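You operate a simulated robot arm through the tools that you are given. There is no shell and no other tool. Be economical: measure what you need, move in short steps, check, and stop when the job is done.

You run a simulated two-armed robot. Do the job below in one go: nothing can be reset, and whatever is moved stays where it is left.

Task
Pick up the tub labelled "rivets" from the top of the steel bench with one hand, pass it to the other hand and put it on the top of the trolley. Set down upright: tub.

It is judged by the outcome, as a careful person would: the job done as asked, and still so three seconds after it is handed in. It fails if anything else is knocked over, pushed out of place, dropped, spilled or broken.

Robot
Two 7-joint arms with two-finger parallel grippers on one trunk, on a base that drives. Base frame: it is fixed to the floor where the robot stands at the start and does not move with it; the origin is under the middle of the robot, x ahead of it, y to its left, z up. Lengths are in cm, angles in degrees, forces in N, time in s.
The left shoulder is at the start at [6, 14.7, 54.3], the right one opposite. With the tool pointing down near the work surface each hand reaches from about 10 to 58 cm from the robot's upright axis, wherever it stands, measured 20 degrees to its own side. Places, roughly: top of the trolley (76x22 cm) [90, 170, 84]. Payload 3.43 kg a hand.
Tool frame (each hand has its own): the origin (TCP) lies between the finger pads and is the grasp point; the fingertips stand 3 cm ahead of it; z points along the fingers, y is the line along which they close. Largest opening 9.4 cm; finger width 2.8, thickness 1; the body of the gripper, 5 by 9.6 cm, starts 5.5 cm behind the TCP.
Orientation is that of the tool frame in the base frame, as a unit quaternion [w, x, y, z]. With the fingers straight down and closing along the base's y, the tool's x points along the base's -x, its y along +y and its z along -z.

Tools
- The arms move only by the tool play_rows. It takes "left_rows", "right_rows" or both (then of equal length, played together; a hand with none holds still); each is a list of rows, each a list of 3 entries, a list of its own where there are three numbers: the opening in per cent of the stroke, from 0 (shut) to 100 (fully open), then the shift along the tool's x, y, z in cm, then the turn, a rotation vector about the tool's x, y, z in rad. In form: [[claw, [tx, ty, tz], [wx, wy, wz]], ...]. A call has 1 to 12 rows; each row is the pose to reach, as a shift and turn from the pose commanded when the call began, along the tool's axes at that moment. A row lasts 0.2 s, in which the tool goes at most 5 cm and 8.6 degrees; a call with a longer step from one row to the next is refused whole, and so is a gripper value outside its range. Where a pose cannot be reached the arm comes as near as it can. A force on the tool above 40 N (or 10 N above the force at the start of the call, whichever is more), or a blocked arm, ends the call early, and 0.2 s more pass. The fingers move at their own pace (about 7.2 cm/s each) and stop on an object; they squeeze with about 45 N. The grip force told is the motor's: it shows also when the fingers shut on nothing. Time passes only in rows, and 0.2 s behind the last, so rows that repeat a pose let the fingers close. The reply holds the time, the measured pose of the TCP, the force on the tool along the base axes, the opening and the grip force, in the units named above and with some noise, with the torque about the TCP (base axes, N m) and any sound that the robot's microphone picked up, and new pictures: "pictures" is both (left out), scene, wrist or none (wrist: the cameras of the hands that moved).
- Cameras (640 x 400 px; columns grow to the right, rows downward): "scene" is now at [5.72, -0.6, 119.95]; the picture's right is [-0.09, -1.00, 0.00], its down [-0.43, 0.04, -0.90] and it looks along [0.90, -0.08, -0.43] (base axes); focal length 264 px, centre (320, 200). "left" rides on the left gripper at [7.6, -1.4, -10.3] in its tool frame; the picture's right is [0.18, 0.98, 0.00], its down [-0.75, 0.14, -0.64] and it looks along [-0.63, 0.12, 0.77] (tool axes); focal length 243 px, centre (320, 200). "right" rides on the right gripper at [7.6, 1.4, -10.2] in its tool frame; the picture's right is [-0.18, 0.98, 0.00], its down [-0.75, -0.14, -0.64] and it looks along [-0.63, -0.12, 0.77] (tool axes); focal length 243 px, centre (320, 200). There is no depth. A picture from a camera that has moved, and an enlarged one, comes with that camera's place and axes in the base frame and with its lens. The place of the scene camera against the robot may be out by one fixed shift of up to 1.2 cm in any direction.
- lift_body(by): slides the trunk up (or, below 0, down) by that many cm; the arms and the scene camera ride with it, the base frame stays. It gives what a move gives, with no picture.
- base_move(legs): drives the robot by 1 to 6 legs, each [ahead, left, turn to the left] in cm, cm and degrees, along the robot's own axes; the way and the turn of a leg run together, so that a leg with both is an arc; at most 150 cm and 180 degrees a leg. The arms and the cameras ride along, it lands a little off, and it stops where it bumps. It gives what a move gives, and a new picture of the scene camera.
- aim_head(pan, tilt): turns the head with the scene camera to pan (to the left, within 86 degrees either way) and tilt (down, from -29 to 69), counted from straight ahead of the robot. It gives what a move gives, and a new picture of the scene camera.
- inspect(camera, box): a new picture of the part [left, top, right, bottom] of that camera's present view, enlarged. The clock stands still meanwhile.
- sign_off(): hands the job in; it is judged then, once.

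Work in short steps. Places have to be worked out from the pictures, the camera data and where the tool is seen: move nearer, look again, correct. Check each grasp and each placing, and mend what went wrong. You have 120 turns and 260 pictures in all, those below and enlarged ones among them. Open the grippers and draw the arms clear of the work before you hand the job in, unless the task says otherwise; then end with one line.

The tools are called after ">>>" by a JSON object that holds its "method" and its "body". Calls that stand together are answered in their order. play_rows: Moves the arms, as the interface text tells. Its arguments: {"type":"object","properties":{"left_rows":{"type":"array"},"right_rows":{"type":"array"},"pictures":{"type":"string","enum":["both","scene","wrist","none"]}},"required":[]} The other tools are called the same way: lift_body (by) slides the trunk up or down; base_move (legs) drives the base; aim_head (pan, tilt) turns the head that bears the scene camera; inspect (camera, box) takes an enlarged picture of a part of a camera's view; sign_off () hands the job in.

At the start:

```text
time: 0.0
left_tcp_pos: [30.41, 6.63, 99.93]
left_orientation: [0.001, 0.0, 1.0, -0.002]
left_force: [0.3, 0.1, 0.2]
left_moment: [0.03, 0.01, 0.01]
left_grip_width: 9.41
left_grip_force: 0.2
right_tcp_pos: [30.06, -23.46, 100.0]
right_orientation: [0.002, 0.001, 1.0, 0.0]
right_force: [-0.1, 0.8, -0.1]
right_moment: [-0.02, -0.01, -0.01]
right_grip_width: 9.4
right_grip_force: 0.1
trunk travel left (down, up): [-25.0, 0.0]
robot x, y, heading: [0.08, 0.57, 0.2]
head pan, tilt: [-5.1, 25.6]
```

scene: 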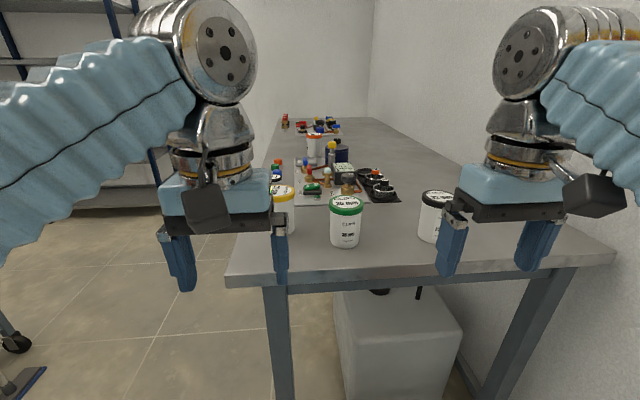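
right: 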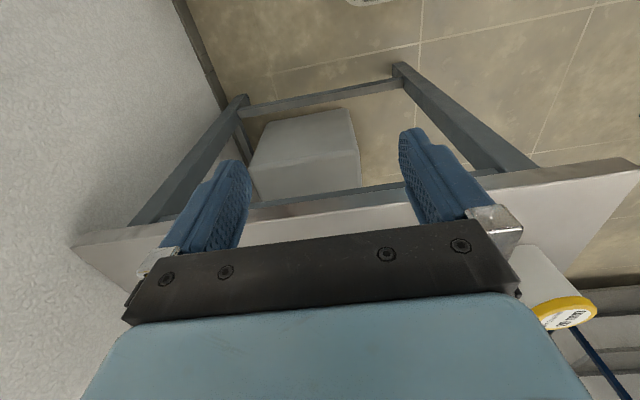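
left: 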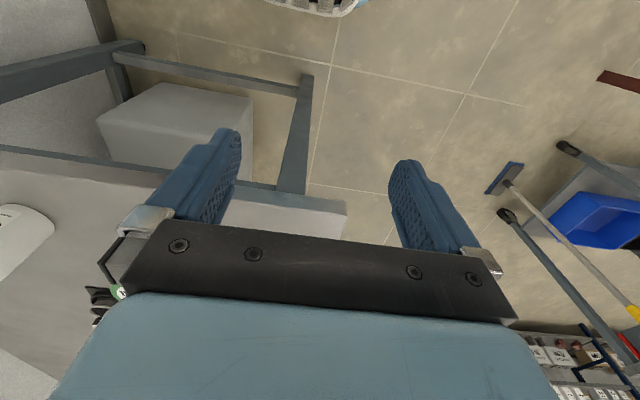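

I see several tubs on the bench (yellow, green, black lids). I enlarge them to read the labels.

>>> {"method": "inspect", "body": {"camera": "scene", "box": [260, 170, 360, 260]}}

>>> {"method": "inspect", "body": {"camera": "scene", "box": [400, 180, 480, 250]}}

>>> {"method": "inspect", "body": {"camera": "scene", "box": [260, 110, 400, 210]}}

```text
4.44 times, centred on (310, 215) of scene
camera zoom: at [5.72, -0.6, 119.95], right [-0.09, -1.0, 0.0], down [-0.43, 0.04, -0.9], along [0.9, -0.08, -0.43], focal length 1171 px, centre (364, 133)
```

zoom: 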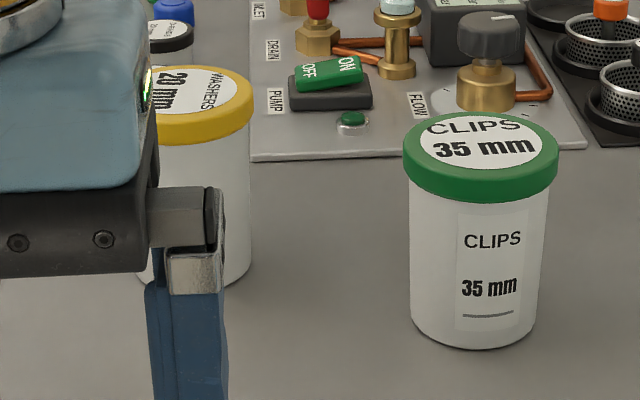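

```text
5.71 times, centred on (440, 215) of scene
camera zoom: at [5.72, -0.6, 119.95], right [-0.09, -1.0, 0.0], down [-0.43, 0.04, -0.9], along [0.9, -0.08, -0.43], focal length 1506 px, centre (-366, 114)
```

zoom: 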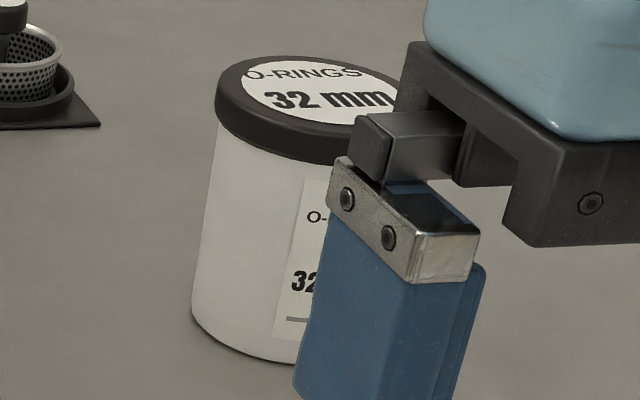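

```text
4.00 times, centred on (330, 160) of scene
camera zoom: at [5.72, -0.6, 119.95], right [-0.09, -1.0, 0.0], down [-0.43, 0.04, -0.9], along [0.9, -0.08, -0.43], focal length 1054 px, centre (280, 360)
```

zoom: 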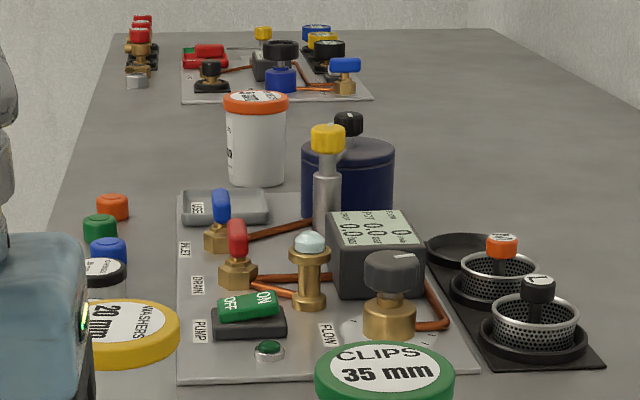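

The orange-lidded tub further back is a candidate; I zoom on it and on the far end.

>>> {"method": "inspect", "body": {"camera": "scene", "box": [302, 128, 334, 160]}}

>>> {"method": "inspect", "body": {"camera": "scene", "box": [276, 110, 356, 140]}}

>>> {"method": "aim_head", "body": {"pan": 60, "tilt": 20}}

```text
12.50 times, centred on (318, 144) of scene
camera zoom: at [5.72, -0.6, 119.95], right [-0.09, -1.0, 0.0], down [-0.43, 0.04, -0.9], along [0.9, -0.08, -0.43], focal length 3294 px, centre (345, 900)
```

zoom: 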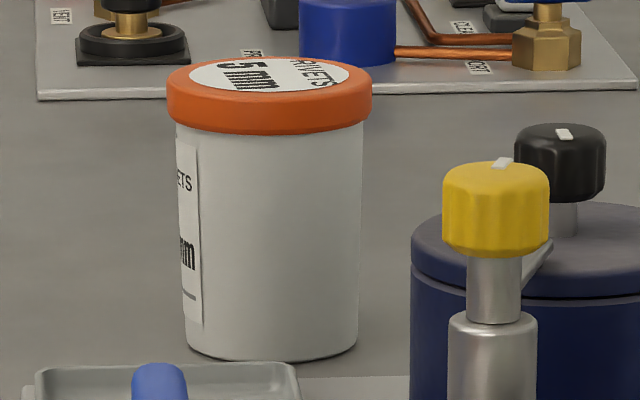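

```text
8.00 times, centred on (316, 125) of scene
camera zoom: at [5.72, -0.6, 119.95], right [-0.09, -1.0, 0.0], down [-0.43, 0.04, -0.9], along [0.9, -0.08, -0.43], focal length 2108 px, centre (352, 800)
```

zoom: 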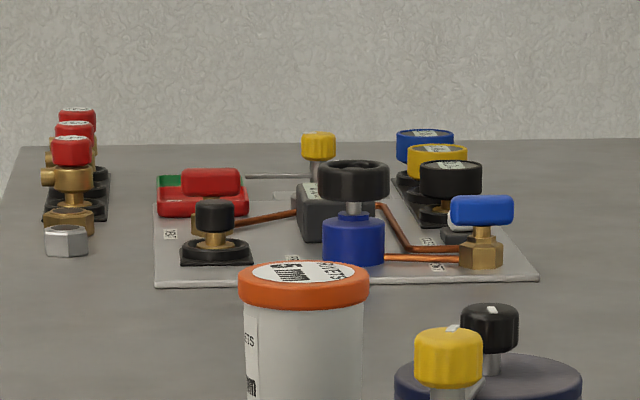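

```text
time: 1.4
left_tcp_pos: [30.39, 6.64, 99.87]
left_orientation: [0.002, -0.001, 1.0, 0.0]
left_force: [0.1, 0.0, 0.4]
left_moment: [0.01, 0.03, 0.04]
left_grip_width: 9.41
left_grip_force: 0.0
right_tcp_pos: [30.18, -23.4, 100.02]
right_orientation: [0.001, 0.0, 1.0, 0.0]
right_force: [-0.6, -0.3, 0.2]
right_moment: [0.02, 0.03, 0.01]
right_grip_width: 9.41
right_grip_force: 0.0
trunk travel left (down, up): [-25.0, 0.0]
robot x, y, heading: [0.06, 0.35, -0.4]
head pan, tilt: [60.0, 20.0]
camera scene: at [1.22, 8.29, 120.85], right [0.87, -0.5, 0.0], down [-0.17, -0.3, -0.94], along [0.47, 0.81, -0.34], focal length 264 px, centre (320, 200)
```

scene: 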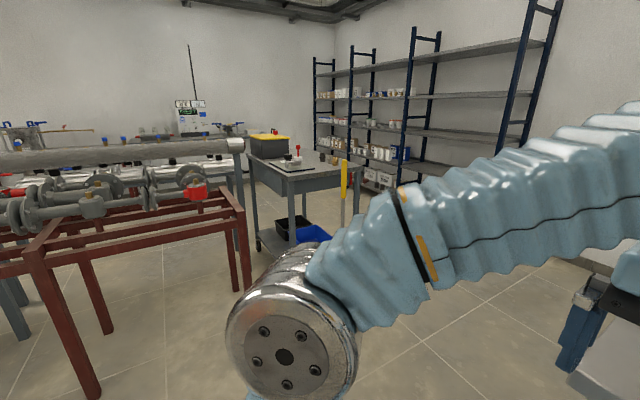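

The rivets tub is the orange-lidded one, at roughly [130, -13]. I look round the left side for obstacles before driving.

>>> {"method": "aim_head", "body": {"pan": 86, "tilt": 35}}

>>> {"method": "aim_head", "body": {"pan": 30, "tilt": 30}}

```text
time: 2.3
left_tcp_pos: [30.5, 6.66, 100.0]
left_orientation: [0.001, 0.0, 1.0, 0.0]
left_force: [0.0, -0.9, -0.2]
left_moment: [0.04, -0.03, -0.05]
left_grip_width: 9.39
left_grip_force: 0.0
right_tcp_pos: [30.06, -23.44, 100.18]
right_orientation: [0.001, 0.0, 1.0, 0.0]
right_force: [-0.7, -0.4, 0.7]
right_moment: [-0.02, -0.01, 0.01]
right_grip_width: 9.38
right_grip_force: 0.0
trunk travel left (down, up): [-25.0, 0.0]
robot x, y, heading: [0.15, -0.14, -0.1]
head pan, tilt: [85.9, 35.0]
camera scene: at [-2.81, 9.01, 118.47], right [1.0, -0.07, 0.0], down [-0.04, -0.57, -0.82], along [0.06, 0.82, -0.57], focal length 264 px, centre (320, 200)
```

scene: 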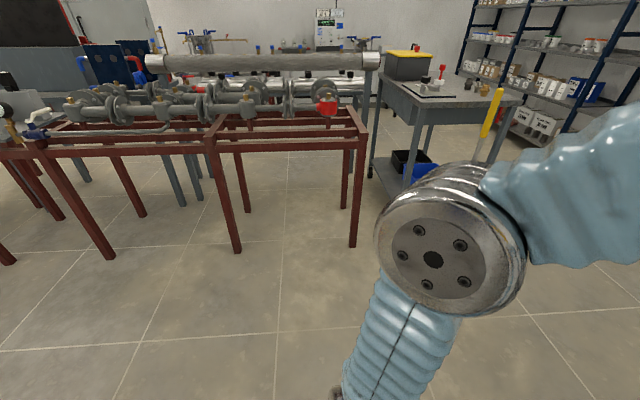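

```text
time: 3.5
left_tcp_pos: [30.44, 6.71, 99.98]
left_orientation: [0.002, 0.0, 1.0, 0.0]
left_force: [0.3, -0.4, -0.5]
left_moment: [-0.03, 0.0, -0.01]
left_grip_width: 9.38
left_grip_force: 0.1
right_tcp_pos: [29.99, -23.41, 99.9]
right_orientation: [0.001, -0.001, 1.0, 0.0]
right_force: [0.3, 0.5, 0.1]
right_moment: [-0.01, -0.01, 0.02]
right_grip_width: 9.38
right_grip_force: 0.0
trunk travel left (down, up): [-25.0, 0.0]
robot x, y, heading: [-0.22, -0.06, 0.0]
head pan, tilt: [30.0, 30.0]
camera scene: at [4.39, 4.76, 119.24], right [0.5, -0.87, 0.0], down [-0.43, -0.25, -0.87], along [0.75, 0.43, -0.5], focal length 264 px, centre (320, 200)
```

scene: 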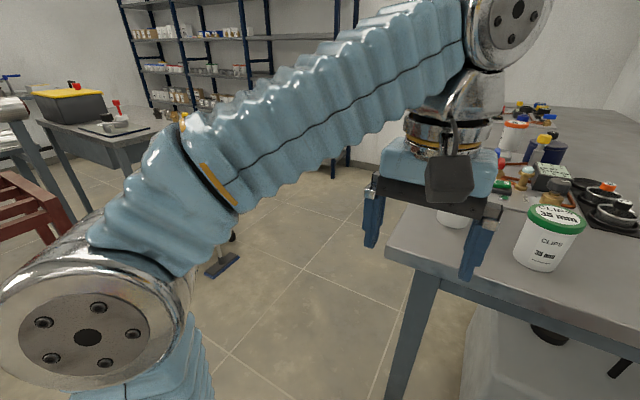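

Path along the bench's left side (edge y≈14) looks free; the shelf is far off and the squeegee foot is near [81,120]. I drive to about [125, 60] and then turn to face the bench.

>>> {"method": "base_move", "body": {"legs": [[-5, 55, 0], [133, 0, 0], [0, 0, -90]]}}

>>> {"method": "aim_head", "body": {"pan": 0, "tilt": 35}}

```text
time: 16.8
left_tcp_pos: [133.76, 22.46, 99.97]
left_orientation: [0.001, 0.717, 0.697, -0.003]
left_force: [0.5, 1.0, -0.7]
left_moment: [-0.01, 0.0, -0.01]
left_grip_width: 9.41
left_grip_force: 0.0
right_tcp_pos: [103.64, 23.81, 100.04]
right_orientation: [0.001, 0.716, 0.698, 0.0]
right_force: [-0.1, 0.6, 0.1]
right_moment: [0.01, 0.03, 0.02]
right_grip_width: 9.4
right_grip_force: 0.1
trunk travel left (down, up): [-25.0, 0.0]
robot x, y, heading: [128.09, 52.58, -91.7]
head pan, tilt: [30.0, 30.0]
camera scene: at [131.79, 48.32, 119.25], right [-0.88, -0.48, 0.0], down [-0.24, 0.44, -0.87], along [0.41, -0.76, -0.5], focal length 264 px, centre (320, 200)
```

scene: 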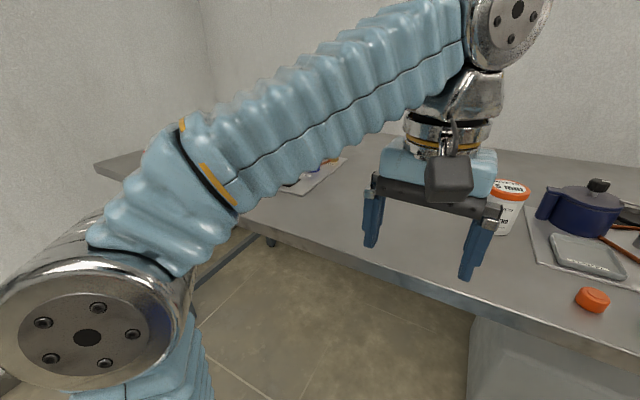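

```text
time: 17.7
left_tcp_pos: [133.67, 22.44, 100.13]
left_orientation: [0.001, 0.716, 0.698, -0.001]
left_force: [0.2, -0.2, 0.3]
left_moment: [-0.01, 0.0, 0.0]
left_grip_width: 9.42
left_grip_force: 0.1
right_tcp_pos: [103.65, 23.64, 99.89]
right_orientation: [0.001, 0.716, 0.698, -0.001]
right_force: [-0.1, 0.8, -0.6]
right_moment: [0.01, 0.0, 0.0]
right_grip_width: 9.41
right_grip_force: 0.0
trunk travel left (down, up): [-25.0, 0.0]
robot x, y, heading: [127.69, 52.91, -91.6]
head pan, tilt: [0.0, 35.0]
camera scene: at [127.25, 47.47, 118.47], right [-1.0, 0.03, 0.0], down [0.01, 0.57, -0.82], along [-0.02, -0.82, -0.57], focal length 264 px, centre (320, 200)
```

scene: 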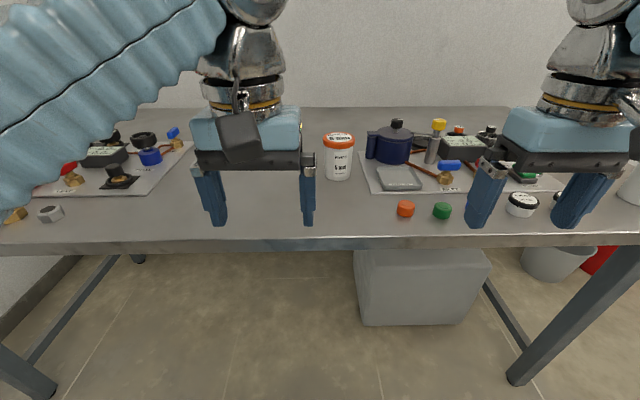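

Triangulating, the bench top is at z≈84, the tub at about [121, -12.5] with its top near 95. I raise the right hand a bit, then move in closer and to the left so the right arm is opposite the tub.

>>> {"method": "play_rows", "body": {"right_rows": [[100, [0, 0, -3], [0, 0, 0]], [100, [0, 0, -6], [0, 0, 0]], [100, [0, 0, -6], [0, 0, 0]]], "left_rows": [[100, [0, 0, -3], [0, 0, 0]], [100, [0, 0, -6], [0, 0, 0]], [100, [0, 0, -6], [0, 0, 0]]], "pictures": "none"}}

>>> {"method": "base_move", "body": {"legs": [[14, 5, 1.6]]}}

```text
time: 18.5
left_tcp_pos: [133.64, 22.42, 100.01]
left_orientation: [0.0, 0.716, 0.698, -0.002]
left_force: [0.5, 0.0, -0.5]
left_moment: [-0.05, -0.02, -0.01]
left_grip_width: 9.41
left_grip_force: 0.1
left hand out of reach, approached as far as the arm can: row 1, 2, 3
right_tcp_pos: [103.61, 23.83, 99.93]
right_orientation: [0.001, 0.716, 0.698, -0.001]
right_force: [0.7, -0.9, 0.6]
right_moment: [0.0, 0.04, 0.05]
right_grip_width: 9.41
right_grip_force: 0.1
right hand out of reach, approached as far as the arm can: row 1, 2, 3
trunk travel left (down, up): [-25.0, 0.0]
robot x, y, heading: [127.87, 52.82, -91.7]
head pan, tilt: [0.0, 35.0]
```

```text
time: 19.9
left_tcp_pos: [139.59, 8.46, 100.09]
left_orientation: [0.001, 0.707, 0.708, -0.002]
left_force: [0.2, 0.4, 1.2]
left_moment: [0.0, 0.0, -0.02]
left_grip_width: 9.39
left_grip_force: 0.1
right_tcp_pos: [109.3, 8.93, 100.07]
right_orientation: [0.001, 0.707, 0.707, -0.002]
right_force: [0.2, 0.2, -0.1]
right_moment: [-0.05, 0.03, 0.03]
right_grip_width: 9.39
right_grip_force: 0.1
trunk travel left (down, up): [-25.0, 0.0]
robot x, y, heading: [132.64, 39.31, -90.2]
head pan, tilt: [0.0, 35.0]
camera scene: at [132.36, 33.36, 118.47], right [-1.0, 0.0, 0.0], down [0.0, 0.57, -0.82], along [0.0, -0.82, -0.57], focal length 264 px, centre (320, 200)
```

scene: 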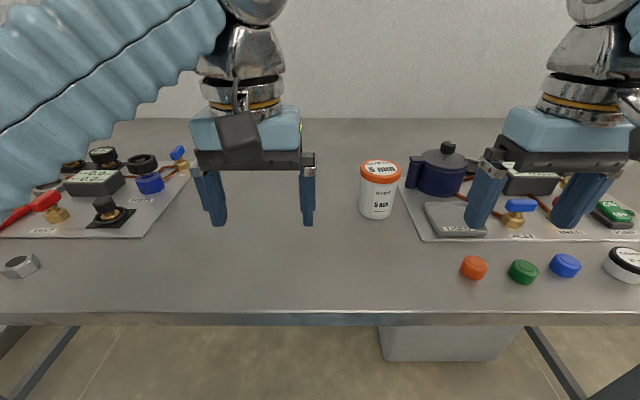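

At z=100 the arm is at its highest for pointing down, fingertips 97 versus lid ≈94.5. I go sideways to x≈120.4 first, then forward to y≈-6, and look with the wrist camera.

>>> {"method": "play_rows", "body": {"right_rows": [[100, [0, 4, 0], [0, 0, 0]], [100, [0, 8, 0], [0, 0, 0]], [100, [0, 11.1, 0], [0, 0, 0]], [100, [-4, 11.1, 0], [0, 0, 0]], [100, [-8, 11.1, 0], [0, 0, 0]], [100, [-12, 11.1, 0], [0, 0, 0]], [100, [-12, 11.1, 0], [0, 0, 0]]]}}

```text
time: 21.5
left_tcp_pos: [139.55, 8.54, 99.98]
left_orientation: [0.001, 0.707, 0.707, -0.002]
left_force: [0.4, 1.2, -0.7]
left_moment: [0.02, 0.0, 0.02]
left_grip_width: 9.39
left_grip_force: 0.1
right_tcp_pos: [120.03, -1.04, 99.63]
right_orientation: [0.003, 0.706, 0.708, -0.001]
right_force: [-0.2, 1.4, -0.6]
right_moment: [-0.04, 0.0, 0.02]
right_grip_width: 9.4
right_grip_force: 0.0
right hand out of reach, approached as far as the arm can: row 5, 6, 7
trunk travel left (down, up): [-25.0, 0.0]
robot x, y, heading: [133.02, 38.97, -90.0]
head pan, tilt: [0.0, 35.0]
camera scene: at [132.36, 33.41, 118.47], right [-1.0, 0.0, 0.0], down [0.0, 0.57, -0.82], along [0.0, -0.82, -0.57], focal length 264 px, centre (320, 200)
camera right: at [121.32, 6.7, 109.71], right [0.98, -0.18, 0.0], down [-0.14, -0.75, 0.65], along [-0.12, -0.64, -0.76], focal length 243 px, centre (320, 200)
```

scene: 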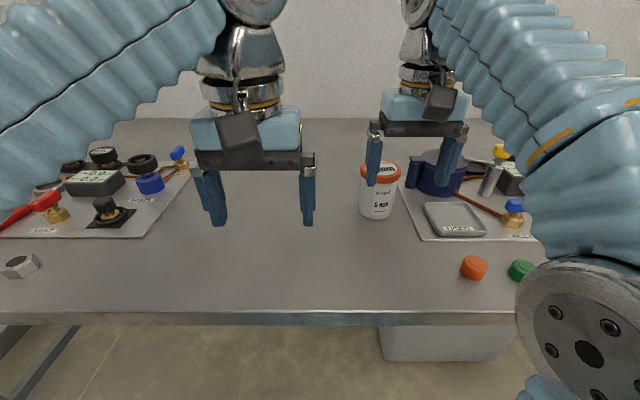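
right: 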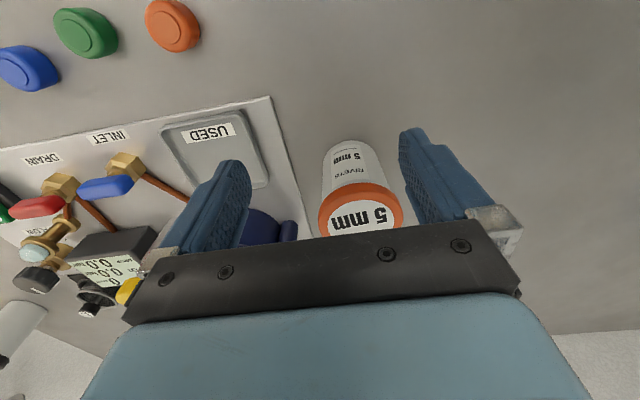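

Reach at this height ends at y≈-1, so I drive closer. The wrist view puts the tub at x≈121.8; I shift the hand 1.7 cm towards +x first, so the fingers straddle it, then drive 7 cm.

>>> {"method": "play_rows", "body": {"right_rows": [[100, [0, 1.7, 0], [0, 0, 0]], [100, [0, 1.7, 0], [0, 0, 0]]], "pictures": "none"}}

>>> {"method": "base_move", "body": {"legs": [[7, 0, 0]]}}

>>> {"method": "inspect", "body": {"camera": "right", "box": [0, 0, 640, 400]}}

```text
time: 22.1
left_tcp_pos: [139.47, 8.59, 99.91]
left_orientation: [0.001, 0.707, 0.707, -0.002]
left_force: [-0.5, -0.1, 0.5]
left_moment: [-0.01, 0.0, -0.01]
left_grip_width: 9.4
left_grip_force: 0.1
right_tcp_pos: [121.57, -1.18, 99.52]
right_orientation: [0.004, 0.707, 0.707, -0.002]
right_force: [0.2, 0.2, -0.7]
right_moment: [0.02, -0.02, 0.0]
right_grip_width: 9.41
right_grip_force: 0.0
trunk travel left (down, up): [-25.0, 0.0]
robot x, y, heading: [132.76, 38.61, -89.9]
head pan, tilt: [0.0, 35.0]
```

```text
time: 23.1
left_tcp_pos: [139.51, 1.56, 99.93]
left_orientation: [0.001, 0.707, 0.708, -0.001]
left_force: [0.5, -0.3, -1.1]
left_moment: [-0.02, 0.0, 0.0]
left_grip_width: 9.38
left_grip_force: 0.1
right_tcp_pos: [121.66, -7.98, 99.63]
right_orientation: [0.003, 0.706, 0.708, -0.002]
right_force: [0.0, 0.4, -1.4]
right_moment: [-0.02, 0.01, -0.04]
right_grip_width: 9.38
right_grip_force: 0.1
trunk travel left (down, up): [-25.0, 0.0]
robot x, y, heading: [132.83, 31.93, -90.3]
head pan, tilt: [0.0, 35.0]
camera scene: at [132.38, 26.34, 118.47], right [-1.0, 0.0, 0.0], down [0.0, 0.57, -0.82], along [0.0, -0.82, -0.57], focal length 264 px, centre (320, 200)
```

scene: 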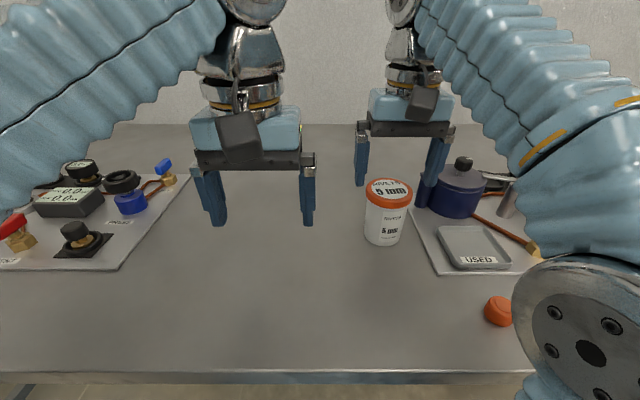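

```text
1.00 times, centred on (320, 200) of right (not enlarged: the box is as wide or as high as the picture)
camera zoom: at [123.07, -0.31, 109.68], right [0.98, -0.18, 0.0], down [-0.14, -0.75, 0.65], along [-0.12, -0.64, -0.76], focal length 243 px, centre (320, 200)
```

zoom: 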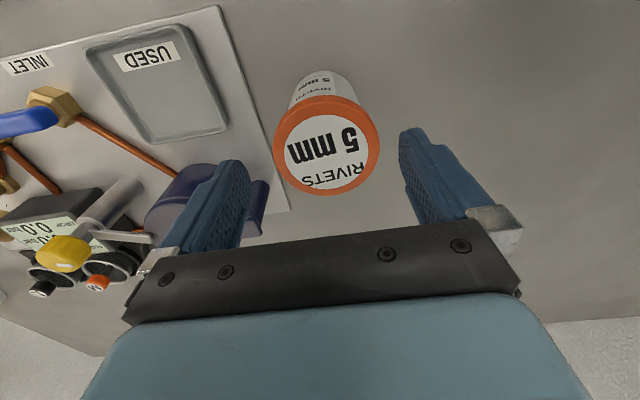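

Wrist and scene views agree: the lid is centred between the fingertips (within ~0.3 cm), its top near z≈96. I descend 5.5 cm gently with 0.3 cm correction.

>>> {"method": "play_rows", "body": {"right_rows": [[100, [0, 0.3, 0.5], [0, 0, 0]], [100, [0, 0.3, 2], [0, 0, 0]], [100, [0, 0.3, 3.5], [0, 0, 0]], [100, [0, 0.3, 5], [0, 0, 0]], [100, [0, 0.3, 5], [0, 0, 0]]]}}

```text
time: 24.3
left_tcp_pos: [139.53, 1.4, 99.92]
left_orientation: [0.0, 0.706, 0.708, -0.002]
left_force: [-0.4, 0.7, 0.1]
left_moment: [0.02, -0.01, -0.02]
left_grip_width: 9.38
left_grip_force: 0.0
right_tcp_pos: [121.96, -8.04, 94.64]
right_orientation: [0.003, 0.707, 0.707, -0.003]
right_force: [0.1, -0.2, 0.5]
right_moment: [0.0, 0.02, -0.02]
right_grip_width: 9.41
right_grip_force: 0.0
trunk travel left (down, up): [-25.0, 0.0]
robot x, y, heading: [132.68, 31.97, -90.0]
head pan, tilt: [0.0, 35.0]
camera scene: at [132.38, 26.31, 118.47], right [-1.0, 0.0, 0.0], down [0.0, 0.57, -0.82], along [0.0, -0.82, -0.57], focal length 264 px, centre (320, 200)
camera right: at [123.34, -0.31, 104.65], right [0.98, -0.18, 0.0], down [-0.14, -0.75, 0.65], along [-0.12, -0.64, -0.76], focal length 243 px, centre (320, 200)
```

scene: 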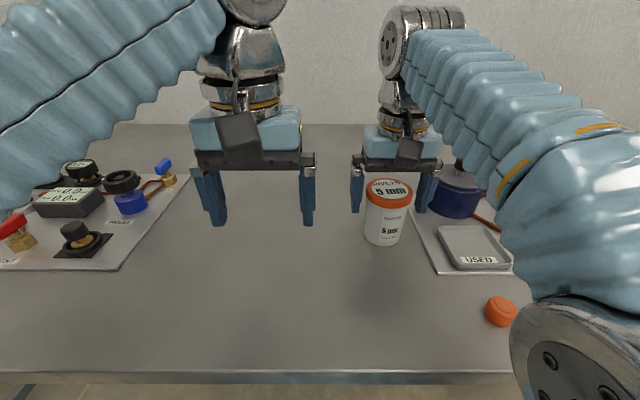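
right: 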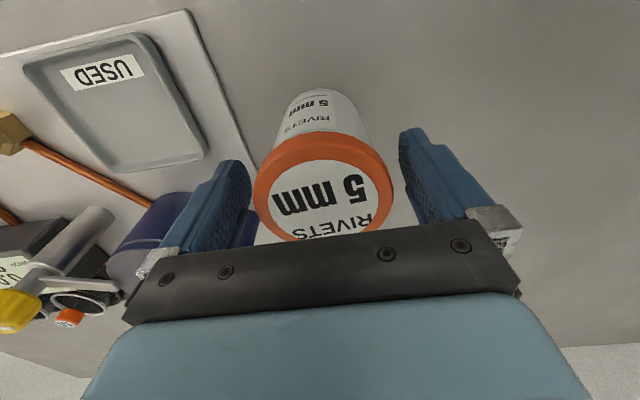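

Using lid size change: lid top z≈94.4, centre ≈[122, -8.4]. I go down 2 cm more with 0.3 cm forward and close.

>>> {"method": "play_rows", "body": {"right_rows": [[100, [-0.3, 0, 1], [0, 0, 0]], [100, [-0.3, 0, 2], [0, 0, 0]], [100, [-0.3, 0, 2], [0, 0, 0]], [0, [-0.3, 0, 2], [0, 0, 0]], [0, [-0.3, 0, 2], [0, 0, 0]], [0, [-0.3, 0, 2], [0, 0, 0]], [0, [-0.3, 0, 2], [0, 0, 0]]]}}

```text
time: 25.9
left_tcp_pos: [139.57, 1.41, 99.97]
left_orientation: [0.0, 0.706, 0.708, -0.001]
left_force: [-0.3, -0.2, 0.1]
left_moment: [-0.06, 0.02, 0.0]
left_grip_width: 9.4
left_grip_force: 0.0
right_tcp_pos: [122.08, -8.52, 92.48]
right_orientation: [0.004, 0.707, 0.707, -0.003]
right_force: [0.6, 0.0, -0.2]
right_moment: [-0.04, 0.03, 0.01]
right_grip_width: 7.27
right_grip_force: 45.4
trunk travel left (down, up): [-25.0, 0.0]
robot x, y, heading: [132.52, 31.99, -89.7]
head pan, tilt: [0.0, 35.0]
camera scene: at [132.38, 26.3, 118.46], right [-1.0, 0.0, 0.0], down [0.0, 0.57, -0.82], along [0.0, -0.82, -0.57], focal length 264 px, centre (320, 200)
camera right: at [123.41, -0.73, 102.63], right [0.98, -0.18, 0.0], down [-0.14, -0.75, 0.65], along [-0.12, -0.64, -0.76], focal length 243 px, centre (320, 200)
```

scene: 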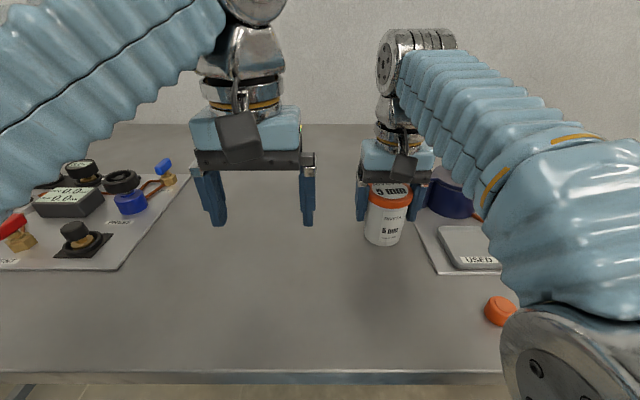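
right: 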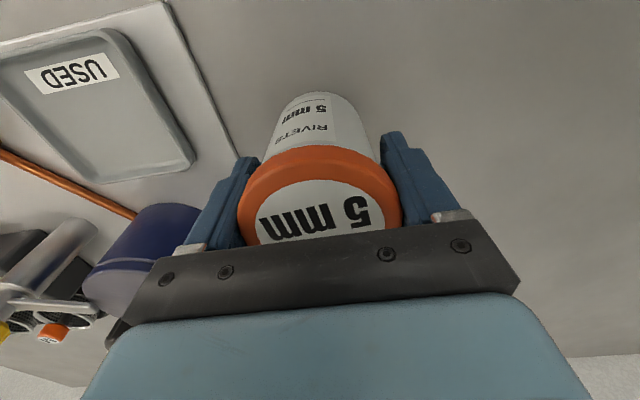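

Gripped at 7.27 cm with 45 N. I lift 6 cm.

>>> {"method": "play_rows", "body": {"right_rows": [[0, [0, 0, -1.5], [0, 0, 0]], [0, [0, 0, -3], [0, 0, 0]], [0, [0, 0, -4.5], [0, 0, 0]], [0, [0, 0, -6], [0, 0, 0]], [0, [0, 0, -6], [0, 0, 0]]]}}

```text
time: 27.1
left_tcp_pos: [139.51, 1.37, 99.91]
left_orientation: [0.001, 0.707, 0.707, -0.001]
left_force: [0.4, 0.2, 0.8]
left_moment: [-0.01, -0.02, 0.02]
left_grip_width: 9.38
left_grip_force: 0.1
right_tcp_pos: [121.95, -8.39, 98.5]
right_orientation: [0.003, 0.706, 0.708, -0.002]
right_force: [-0.7, -0.3, -2.9]
right_moment: [-0.04, 0.02, -0.04]
right_grip_width: 7.03
right_grip_force: 44.3
trunk travel left (down, up): [-25.0, 0.0]
robot x, y, heading: [132.85, 31.9, -90.1]
head pan, tilt: [0.0, 35.0]
camera scene: at [132.38, 26.3, 118.46], right [-1.0, 0.0, 0.0], down [0.0, 0.57, -0.82], along [0.0, -0.82, -0.57], focal length 264 px, centre (320, 200)
camera right: at [123.38, -0.64, 108.69], right [0.98, -0.18, 0.0], down [-0.14, -0.75, 0.65], along [-0.12, -0.64, -0.76], focal length 243 px, centre (320, 200)
```

scene: 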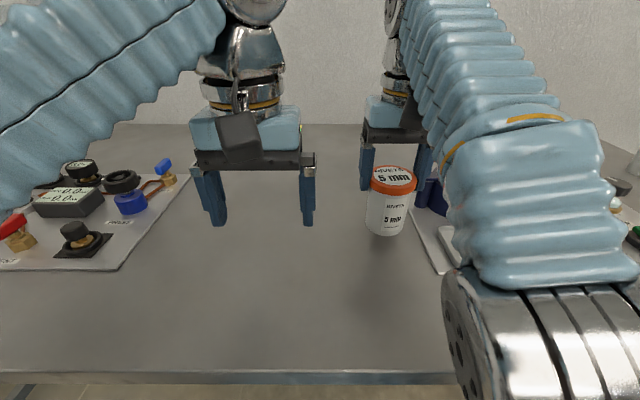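
right: 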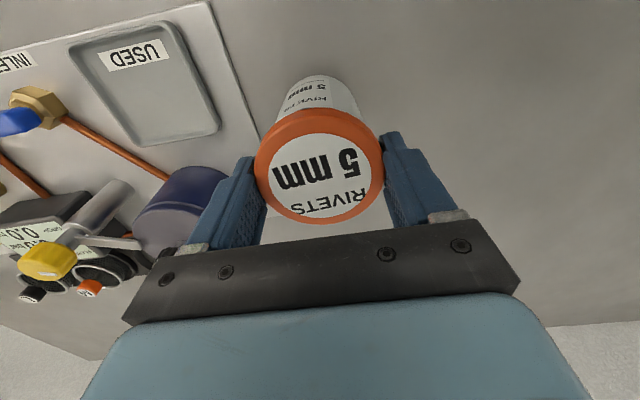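

The lid looks lower between the fingers than at the grasp, so it may have slipped. I check before moving on.

>>> {"method": "inspect", "body": {"camera": "scene", "box": [340, 110, 450, 250]}}

>>> {"method": "inspect", "body": {"camera": "right", "box": [200, 60, 460, 240]}}

```text
2.86 times, centred on (395, 180) of scene
camera zoom: at [132.38, 26.3, 118.46], right [-1.0, 0.0, 0.0], down [0.0, 0.57, -0.82], along [0.0, -0.82, -0.57], focal length 753 px, centre (106, 257)
```

zoom: 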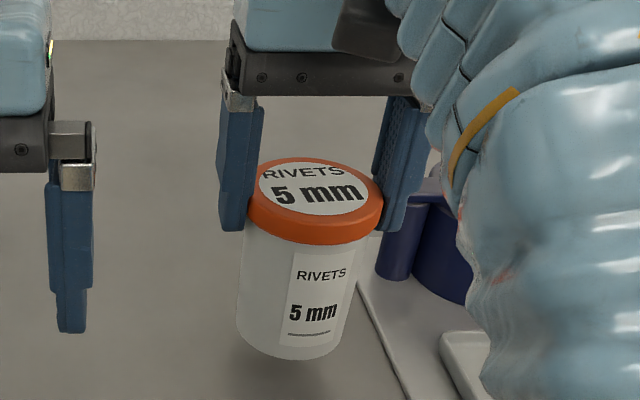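

```text
2.22 times, centred on (330, 150) of right
camera zoom: at [123.38, -0.64, 108.69], right [0.98, -0.18, 0.0], down [-0.14, -0.75, 0.65], along [-0.12, -0.64, -0.76], focal length 539 px, centre (298, 311)
```

zoom: 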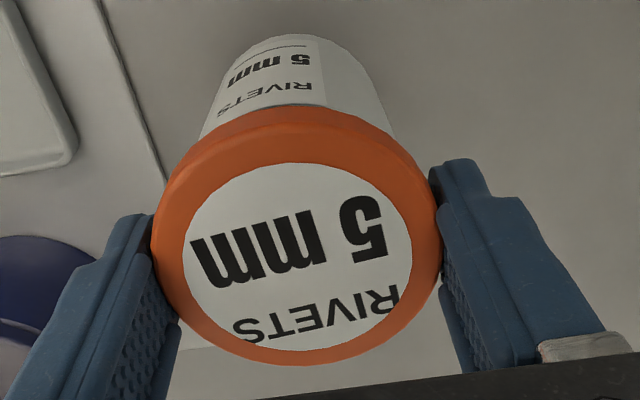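

It slid to the fingertips but hangs about 2 cm up. I set it back down on the bench slowly, with a small excess for contact, and then regrip deeper.

>>> {"method": "play_rows", "body": {"right_rows": [[0, [0, 0, 0.8], [0, 0, 0]], [0, [0, 0, 1.6], [0, 0, 0]], [0, [0, 0, 2.2], [0, 0, 0]], [0, [0, 0, 2.7], [0, 0, 0]], [0, [0, 0, 2.7], [0, 0, 0]]]}}

>>> {"method": "inspect", "body": {"camera": "scene", "box": [340, 110, 450, 250]}}

```text
time: 28.3
left_tcp_pos: [139.46, 1.45, 100.11]
left_orientation: [0.0, 0.706, 0.708, -0.002]
left_force: [-0.4, 0.6, 0.0]
left_moment: [0.0, 0.02, 0.02]
left_grip_width: 9.4
left_grip_force: 0.1
right_tcp_pos: [121.83, -8.26, 96.02]
right_orientation: [0.005, 0.707, 0.708, -0.004]
right_force: [-2.0, -6.6, 32.3]
right_moment: [0.45, 0.11, 0.0]
right_grip_width: 7.06
right_grip_force: 44.6
trunk travel left (down, up): [-25.0, 0.0]
robot x, y, heading: [133.14, 31.97, -89.8]
head pan, tilt: [0.0, 35.0]
camera scene: at [132.4, 26.39, 118.53], right [-1.0, 0.0, 0.0], down [0.0, 0.57, -0.82], along [0.0, -0.82, -0.57], focal length 264 px, centre (320, 200)
camera right: at [123.34, -0.57, 106.17], right [0.98, -0.18, 0.0], down [-0.14, -0.75, 0.65], along [-0.12, -0.64, -0.76], focal length 243 px, centre (320, 200)
```

scene: 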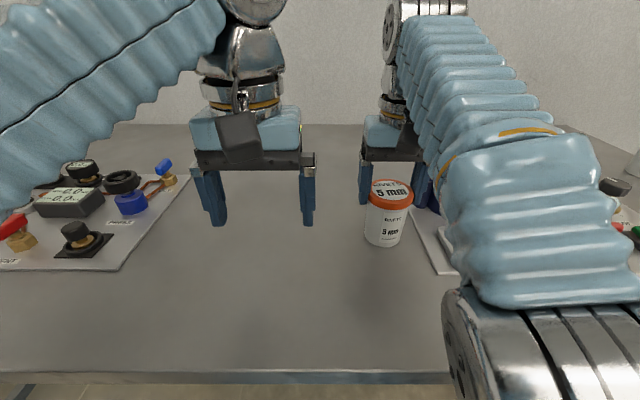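
right: 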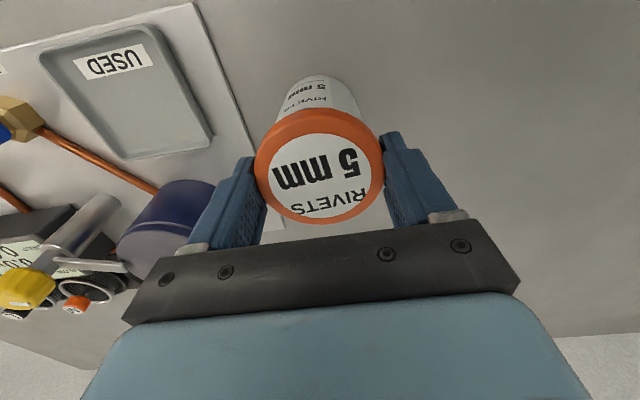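

```text
2.86 times, centred on (395, 180) of scene
camera zoom: at [132.4, 26.39, 118.53], right [-1.0, 0.0, 0.0], down [0.0, 0.57, -0.82], along [0.0, -0.82, -0.57], focal length 753 px, centre (106, 257)
```

zoom: 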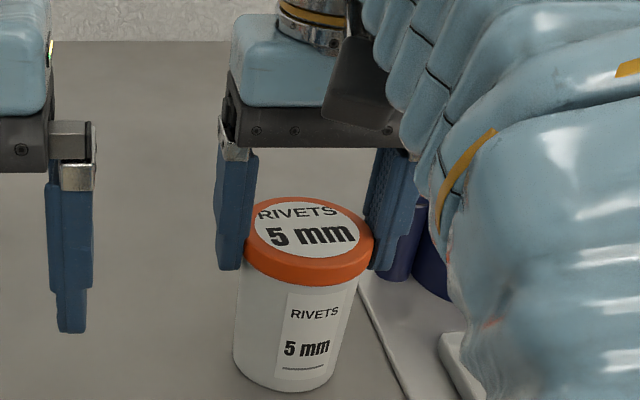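

It is standing on the bench again (32 N contact without slip). I ease off, open, centre the TCP on the lid band (z≈93.7) and regrip with a longer wait.

>>> {"method": "play_rows", "body": {"right_rows": [[0, [0, 0, -0.2], [0, 0, 0]], [100, [0, 0, -0.2], [0, 0, 0]], [100, [0, 0, -0.2], [0, 0, 0]], [100, [0, 0, 1], [0, 0, 0]], [100, [0, 0, 2.1], [0, 0, 0]], [100, [0, 0, 2.1], [0, 0, 0]]]}}

```text
time: 29.7
left_tcp_pos: [139.53, 1.41, 99.94]
left_orientation: [0.001, 0.707, 0.708, -0.002]
left_force: [-0.8, 0.4, -0.9]
left_moment: [0.01, -0.01, 0.0]
left_grip_width: 9.4
left_grip_force: 0.0
right_tcp_pos: [121.93, -8.35, 93.76]
right_orientation: [0.004, 0.707, 0.707, -0.002]
right_force: [0.2, 0.2, -1.0]
right_moment: [0.03, 0.04, -0.01]
right_grip_width: 9.4
right_grip_force: 0.0
trunk travel left (down, up): [-25.0, 0.0]
robot x, y, heading: [132.96, 31.77, -89.9]
head pan, tilt: [0.0, 35.0]
camera scene: at [132.38, 26.32, 118.47], right [-1.0, 0.0, 0.0], down [0.0, 0.57, -0.82], along [0.0, -0.82, -0.57], focal length 264 px, centre (320, 200)
camera right: at [123.35, -0.55, 103.92], right [0.98, -0.18, 0.0], down [-0.14, -0.75, 0.65], along [-0.12, -0.64, -0.76], focal length 243 px, centre (320, 200)
```

scene: 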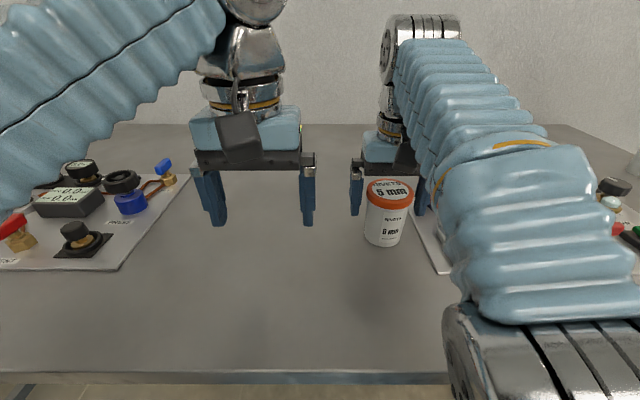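
right: 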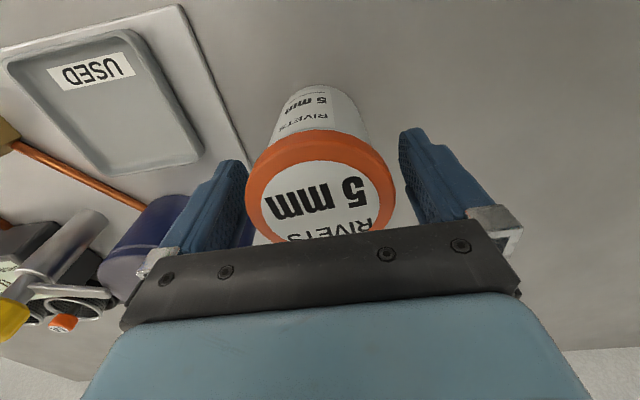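

Lid top is ~1 cm above the TCP. I close, wait, and lift slowly by 2 cm to check.

>>> {"method": "play_rows", "body": {"right_rows": [[0, [0, 0, 0], [0, 0, 0]], [0, [0, 0, 0], [0, 0, 0]], [0, [0, 0, 0], [0, 0, 0]], [0, [0, 0, 0], [0, 0, 0]], [0, [0, 0, 0], [0, 0, 0]]], "pictures": "wrist"}}

>>> {"method": "play_rows", "body": {"right_rows": [[0, [0, 0, -0.4], [0, 0, 0]], [0, [0, 0, -0.8], [0, 0, 0]], [0, [0, 0, -1.2], [0, 0, 0]], [0, [0, 0, -1.6], [0, 0, 0]], [0, [0, 0, -2], [0, 0, 0]], [0, [0, 0, -2], [0, 0, 0]]], "pictures": "wrist"}}

```text
time: 30.9
left_tcp_pos: [139.42, 1.42, 100.0]
left_orientation: [0.0, 0.706, 0.708, -0.002]
left_force: [-0.2, 0.9, 0.9]
left_moment: [0.02, 0.0, 0.02]
left_grip_width: 9.37
left_grip_force: 0.2
right_tcp_pos: [121.95, -8.35, 93.82]
right_orientation: [0.004, 0.707, 0.708, -0.002]
right_force: [-0.6, -0.9, 0.7]
right_moment: [0.05, 0.09, 0.02]
right_grip_width: 7.22
right_grip_force: 44.5
trunk travel left (down, up): [-25.0, 0.0]
robot x, y, heading: [132.62, 31.79, -89.7]
head pan, tilt: [0.0, 35.0]
camera right: at [123.34, -0.56, 103.93], right [0.98, -0.18, 0.0], down [-0.14, -0.75, 0.65], along [-0.12, -0.64, -0.76], focal length 243 px, centre (320, 200)
```

right: 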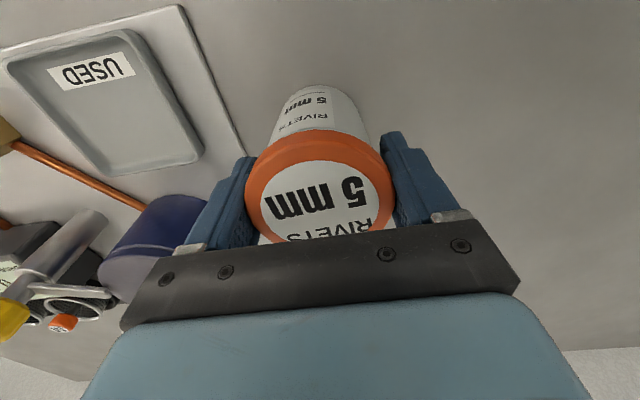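

```text
time: 32.3
left_tcp_pos: [139.59, 1.44, 100.05]
left_orientation: [0.001, 0.707, 0.707, -0.001]
left_force: [0.7, 0.3, -0.3]
left_moment: [0.0, 0.01, 0.02]
left_grip_width: 9.42
left_grip_force: 0.0
right_tcp_pos: [121.91, -8.42, 95.74]
right_orientation: [0.004, 0.707, 0.708, -0.002]
right_force: [-0.5, 0.6, -3.9]
right_moment: [0.02, 0.0, 0.01]
right_grip_width: 7.21
right_grip_force: 45.0
trunk travel left (down, up): [-25.0, 0.0]
robot x, y, heading: [132.51, 31.65, -90.0]
head pan, tilt: [0.0, 35.0]
camera right: at [123.32, -0.69, 105.88], right [0.98, -0.18, 0.0], down [-0.14, -0.75, 0.65], along [-0.12, -0.64, -0.76], focal length 243 px, centre (320, 200)
```

right: 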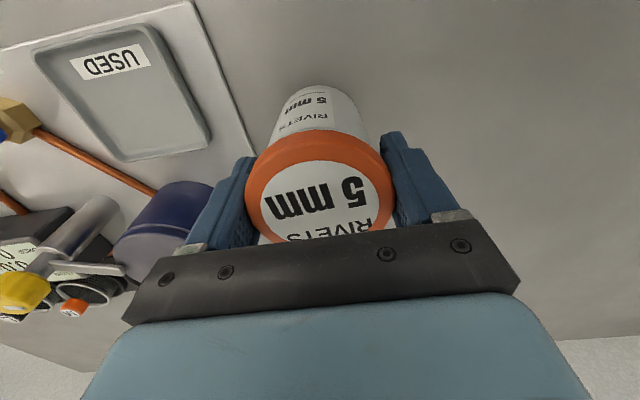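

No slip this time (3.9 N load, same lid position). I lift further to z≈99.3.

>>> {"method": "play_rows", "body": {"right_rows": [[0, [0, 0, -0.6], [0, 0, 0]], [0, [0, 0, -1.2], [0, 0, 0]], [0, [0, 0, -1.8], [0, 0, 0]], [0, [0, 0, -2.4], [0, 0, 0]], [0, [0, 0, -3], [0, 0, 0]], [0, [0, 0, -3.5], [0, 0, 0]], [0, [0, 0, -3.5], [0, 0, 0]]], "pictures": "both"}}

```text
time: 33.9
left_tcp_pos: [139.61, 1.48, 99.93]
left_orientation: [0.0, 0.706, 0.708, -0.002]
left_force: [-0.6, -0.4, -0.2]
left_moment: [0.0, -0.01, 0.0]
left_grip_width: 9.39
left_grip_force: 0.0
right_tcp_pos: [121.96, -8.32, 99.32]
right_orientation: [0.004, 0.707, 0.707, -0.003]
right_force: [-0.1, 0.8, -2.1]
right_moment: [0.0, -0.02, -0.02]
right_grip_width: 7.2
right_grip_force: 44.3
trunk travel left (down, up): [-25.0, 0.0]
robot x, y, heading: [133.04, 31.75, -89.9]
head pan, tilt: [0.0, 35.0]
camera scene: at [132.36, 26.3, 118.46], right [-1.0, 0.0, 0.0], down [0.0, 0.57, -0.82], along [0.0, -0.82, -0.57], focal length 264 px, centre (320, 200)
camera right: at [123.4, -0.6, 109.37], right [0.98, -0.18, 0.0], down [-0.14, -0.75, 0.65], along [-0.12, -0.64, -0.76], focal length 243 px, centre (320, 200)
```

scene: 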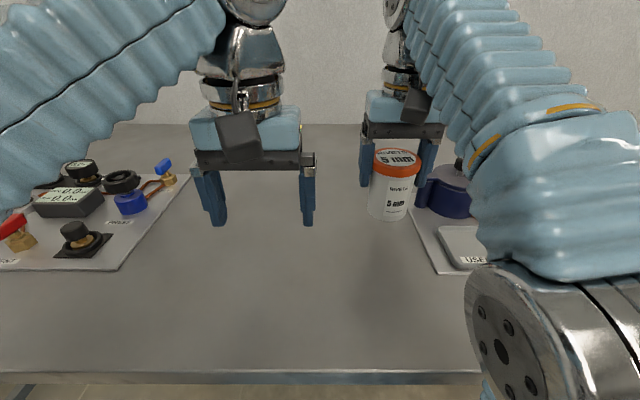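
right: 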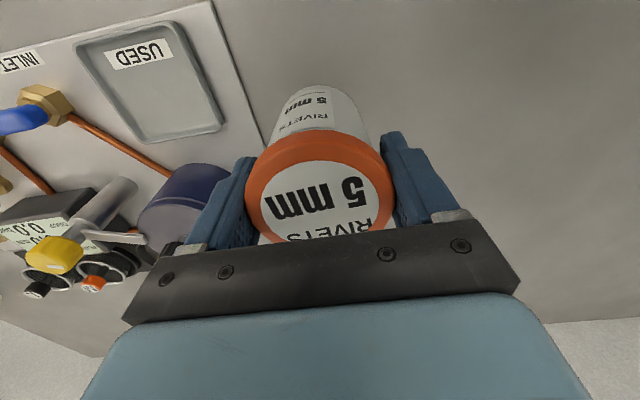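

Held steadily. I back away from the bench 42 cm and turn around to face the trolley.

>>> {"method": "base_move", "body": {"legs": [[-42, 0, 0], [0, 0, 180]]}}

>>> {"method": "aim_head", "body": {"pan": 30, "tilt": 25}}

```text
time: 44.0
left_tcp_pos: [123.71, 104.33, 99.91]
left_orientation: [-0.002, 0.735, -0.679, -0.001]
left_force: [0.4, 0.4, 0.2]
left_moment: [-0.01, 0.01, 0.02]
left_grip_width: 9.4
left_grip_force: 0.1
right_tcp_pos: [140.21, 115.34, 99.3]
right_orientation: [-0.002, 0.734, -0.679, -0.004]
right_force: [0.4, 0.4, -2.5]
right_moment: [-0.01, -0.02, 0.02]
right_grip_width: 7.23
right_grip_force: 45.1
trunk travel left (down, up): [-25.0, 0.0]
robot x, y, heading: [132.65, 74.18, 94.5]
head pan, tilt: [0.0, 35.0]
camera scene: at [131.79, 80.48, 118.46], right [1.0, 0.08, 0.0], down [0.05, -0.57, -0.82], along [-0.06, 0.82, -0.57], focal length 264 px, centre (320, 200)
```

scene: 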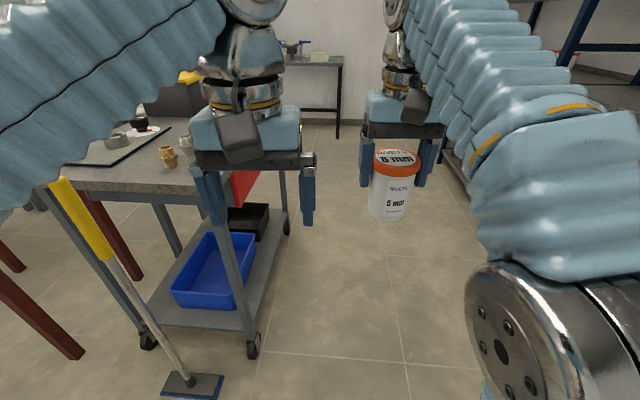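

```text
time: 45.0
left_tcp_pos: [123.64, 104.19, 99.87]
left_orientation: [-0.002, 0.736, -0.677, -0.001]
left_force: [-0.5, 0.1, -0.3]
left_moment: [-0.02, 0.0, 0.01]
left_grip_width: 9.42
left_grip_force: 0.1
right_tcp_pos: [140.37, 115.49, 99.2]
right_orientation: [-0.003, 0.735, -0.678, -0.005]
right_force: [-0.4, 0.1, -3.1]
right_moment: [0.0, 0.02, -0.02]
right_grip_width: 7.26
right_grip_force: 45.1
trunk travel left (down, up): [-25.0, 0.0]
robot x, y, heading: [132.46, 74.16, 94.4]
head pan, tilt: [30.0, 25.0]
camera scene: at [127.27, 79.3, 120.04], right [0.82, 0.57, 0.0], down [0.24, -0.35, -0.91], along [-0.51, 0.75, -0.42], focal length 264 px, centre (320, 200)
```

scene: 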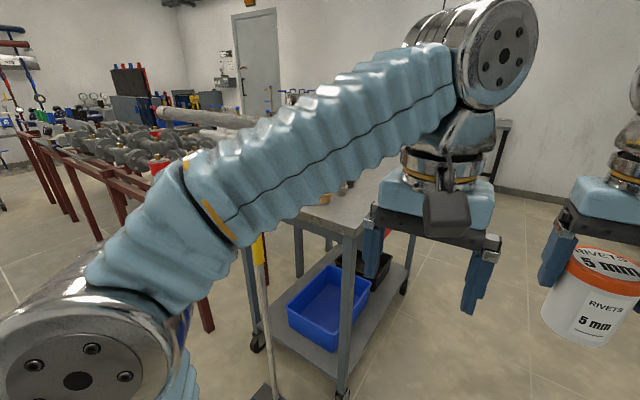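

Tub is held well. For the hand-over, the left hand will approach the tub's lower body, pitched about 35° below horizontal and yawed inward. First I yaw the left hand 40° inward while moving it left, and then pitch it up.

>>> {"method": "play_rows", "body": {"left_rows": [[100, [0, 1.5, 0], [0, 0, 0.14]], [100, [0, 3, 0], [0, 0, 0.28]], [100, [0, 4.5, 0], [0, 0, 0.42]], [100, [0, 6, 0], [0, 0, 0.56]], [100, [0, 7, 0], [0, 0, 0.7]], [100, [0, 7, 0], [0, 0, 0.7]]], "pictures": "none"}}

>>> {"method": "play_rows", "body": {"left_rows": [[100, [0, 0, 0.7], [0, -0.14, 0]], [100, [0, 0, 1.5], [0, -0.28, 0]], [100, [0, 0, 2], [0, -0.42, 0]], [100, [0, 0, 3], [0, -0.56, 0]], [100, [0, 0, 4], [0, -0.7, 0]], [100, [0, 0, 5], [0, -0.83, 0]], [100, [0, 0, 6], [0, -0.96, 0]], [100, [0, 0, 6], [0, -0.96, 0]]], "pictures": "both"}}

>>> {"method": "aim_head", "body": {"pan": 0, "tilt": 35}}

```text
time: 46.4
left_tcp_pos: [116.75, 103.65, 100.15]
left_orientation: [0.002, -0.457, 0.89, 0.0]
left_force: [1.1, -0.1, 0.6]
left_moment: [-0.02, -0.01, -0.02]
left_grip_width: 9.4
left_grip_force: 0.0
right_tcp_pos: [140.28, 115.35, 99.27]
right_orientation: [-0.003, 0.734, -0.679, -0.004]
right_force: [0.2, 0.4, -2.7]
right_moment: [0.0, -0.02, 0.0]
right_grip_width: 7.24
right_grip_force: 45.0
trunk travel left (down, up): [-25.0, 0.0]
robot x, y, heading: [132.92, 74.46, 94.5]
head pan, tilt: [30.0, 25.0]
```

```text
time: 48.2
left_tcp_pos: [118.96, 106.55, 93.94]
left_orientation: [0.412, -0.406, 0.787, 0.213]
left_force: [0.0, -0.6, 0.5]
left_moment: [0.03, 0.01, -0.03]
left_grip_width: 9.38
left_grip_force: 0.0
left hand out of reach, approached as far as the arm can: row 6, 7, 8
right_tcp_pos: [140.31, 115.51, 99.36]
right_orientation: [-0.002, 0.734, -0.679, -0.005]
right_force: [0.7, 0.5, -2.8]
right_moment: [-0.05, 0.0, 0.01]
right_grip_width: 7.21
right_grip_force: 45.4
trunk travel left (down, up): [-25.0, 0.0]
robot x, y, heading: [132.73, 74.38, 94.6]
head pan, tilt: [30.0, 25.0]
camera scene: at [127.27, 79.29, 120.04], right [0.82, 0.57, 0.0], down [0.24, -0.35, -0.91], along [-0.51, 0.75, -0.42], focal length 264 px, centre (320, 200)
camera left: at [112.69, 95.4, 93.58], right [-0.86, 0.49, -0.15], down [-0.17, 0.0, 0.99], along [0.48, 0.87, 0.08], focal length 243 px, centre (320, 200)
```

scene: 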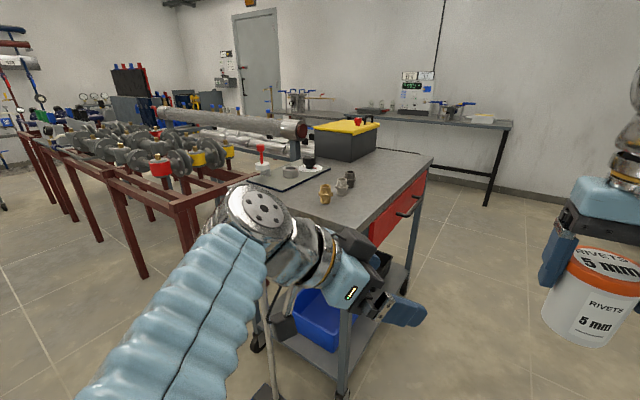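
left: 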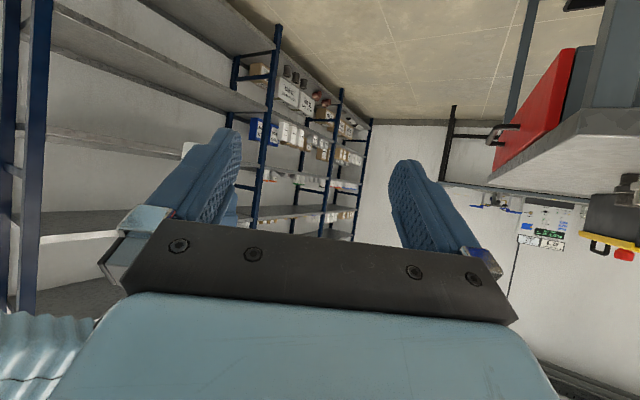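

```text
time: 49.1
left_tcp_pos: [118.97, 106.64, 93.84]
left_orientation: [0.411, -0.405, 0.788, 0.212]
left_force: [-0.5, 0.3, 0.2]
left_moment: [0.02, 0.01, -0.02]
left_grip_width: 9.4
left_grip_force: 0.0
right_tcp_pos: [140.38, 115.41, 99.22]
right_orientation: [-0.003, 0.734, -0.679, -0.005]
right_force: [0.2, 0.2, -4.1]
right_moment: [0.02, -0.02, 0.01]
right_grip_width: 7.23
right_grip_force: 44.8
trunk travel left (down, up): [-25.0, 0.0]
robot x, y, heading: [133.21, 74.44, 94.6]
head pan, tilt: [0.0, 35.0]
camera scene: at [131.78, 80.48, 118.47], right [1.0, 0.08, 0.0], down [0.05, -0.57, -0.82], along [-0.07, 0.82, -0.57], focal length 264 px, centre (320, 200)
```

scene: 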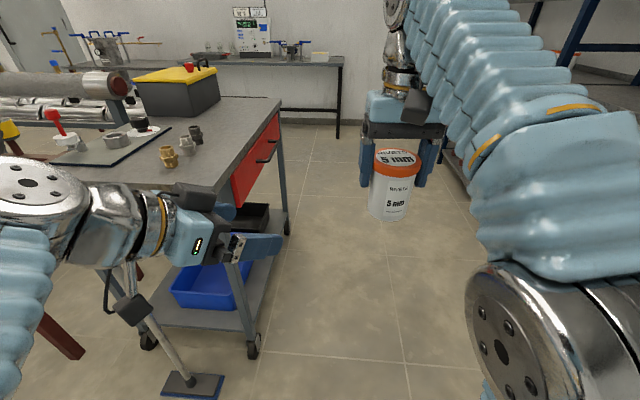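

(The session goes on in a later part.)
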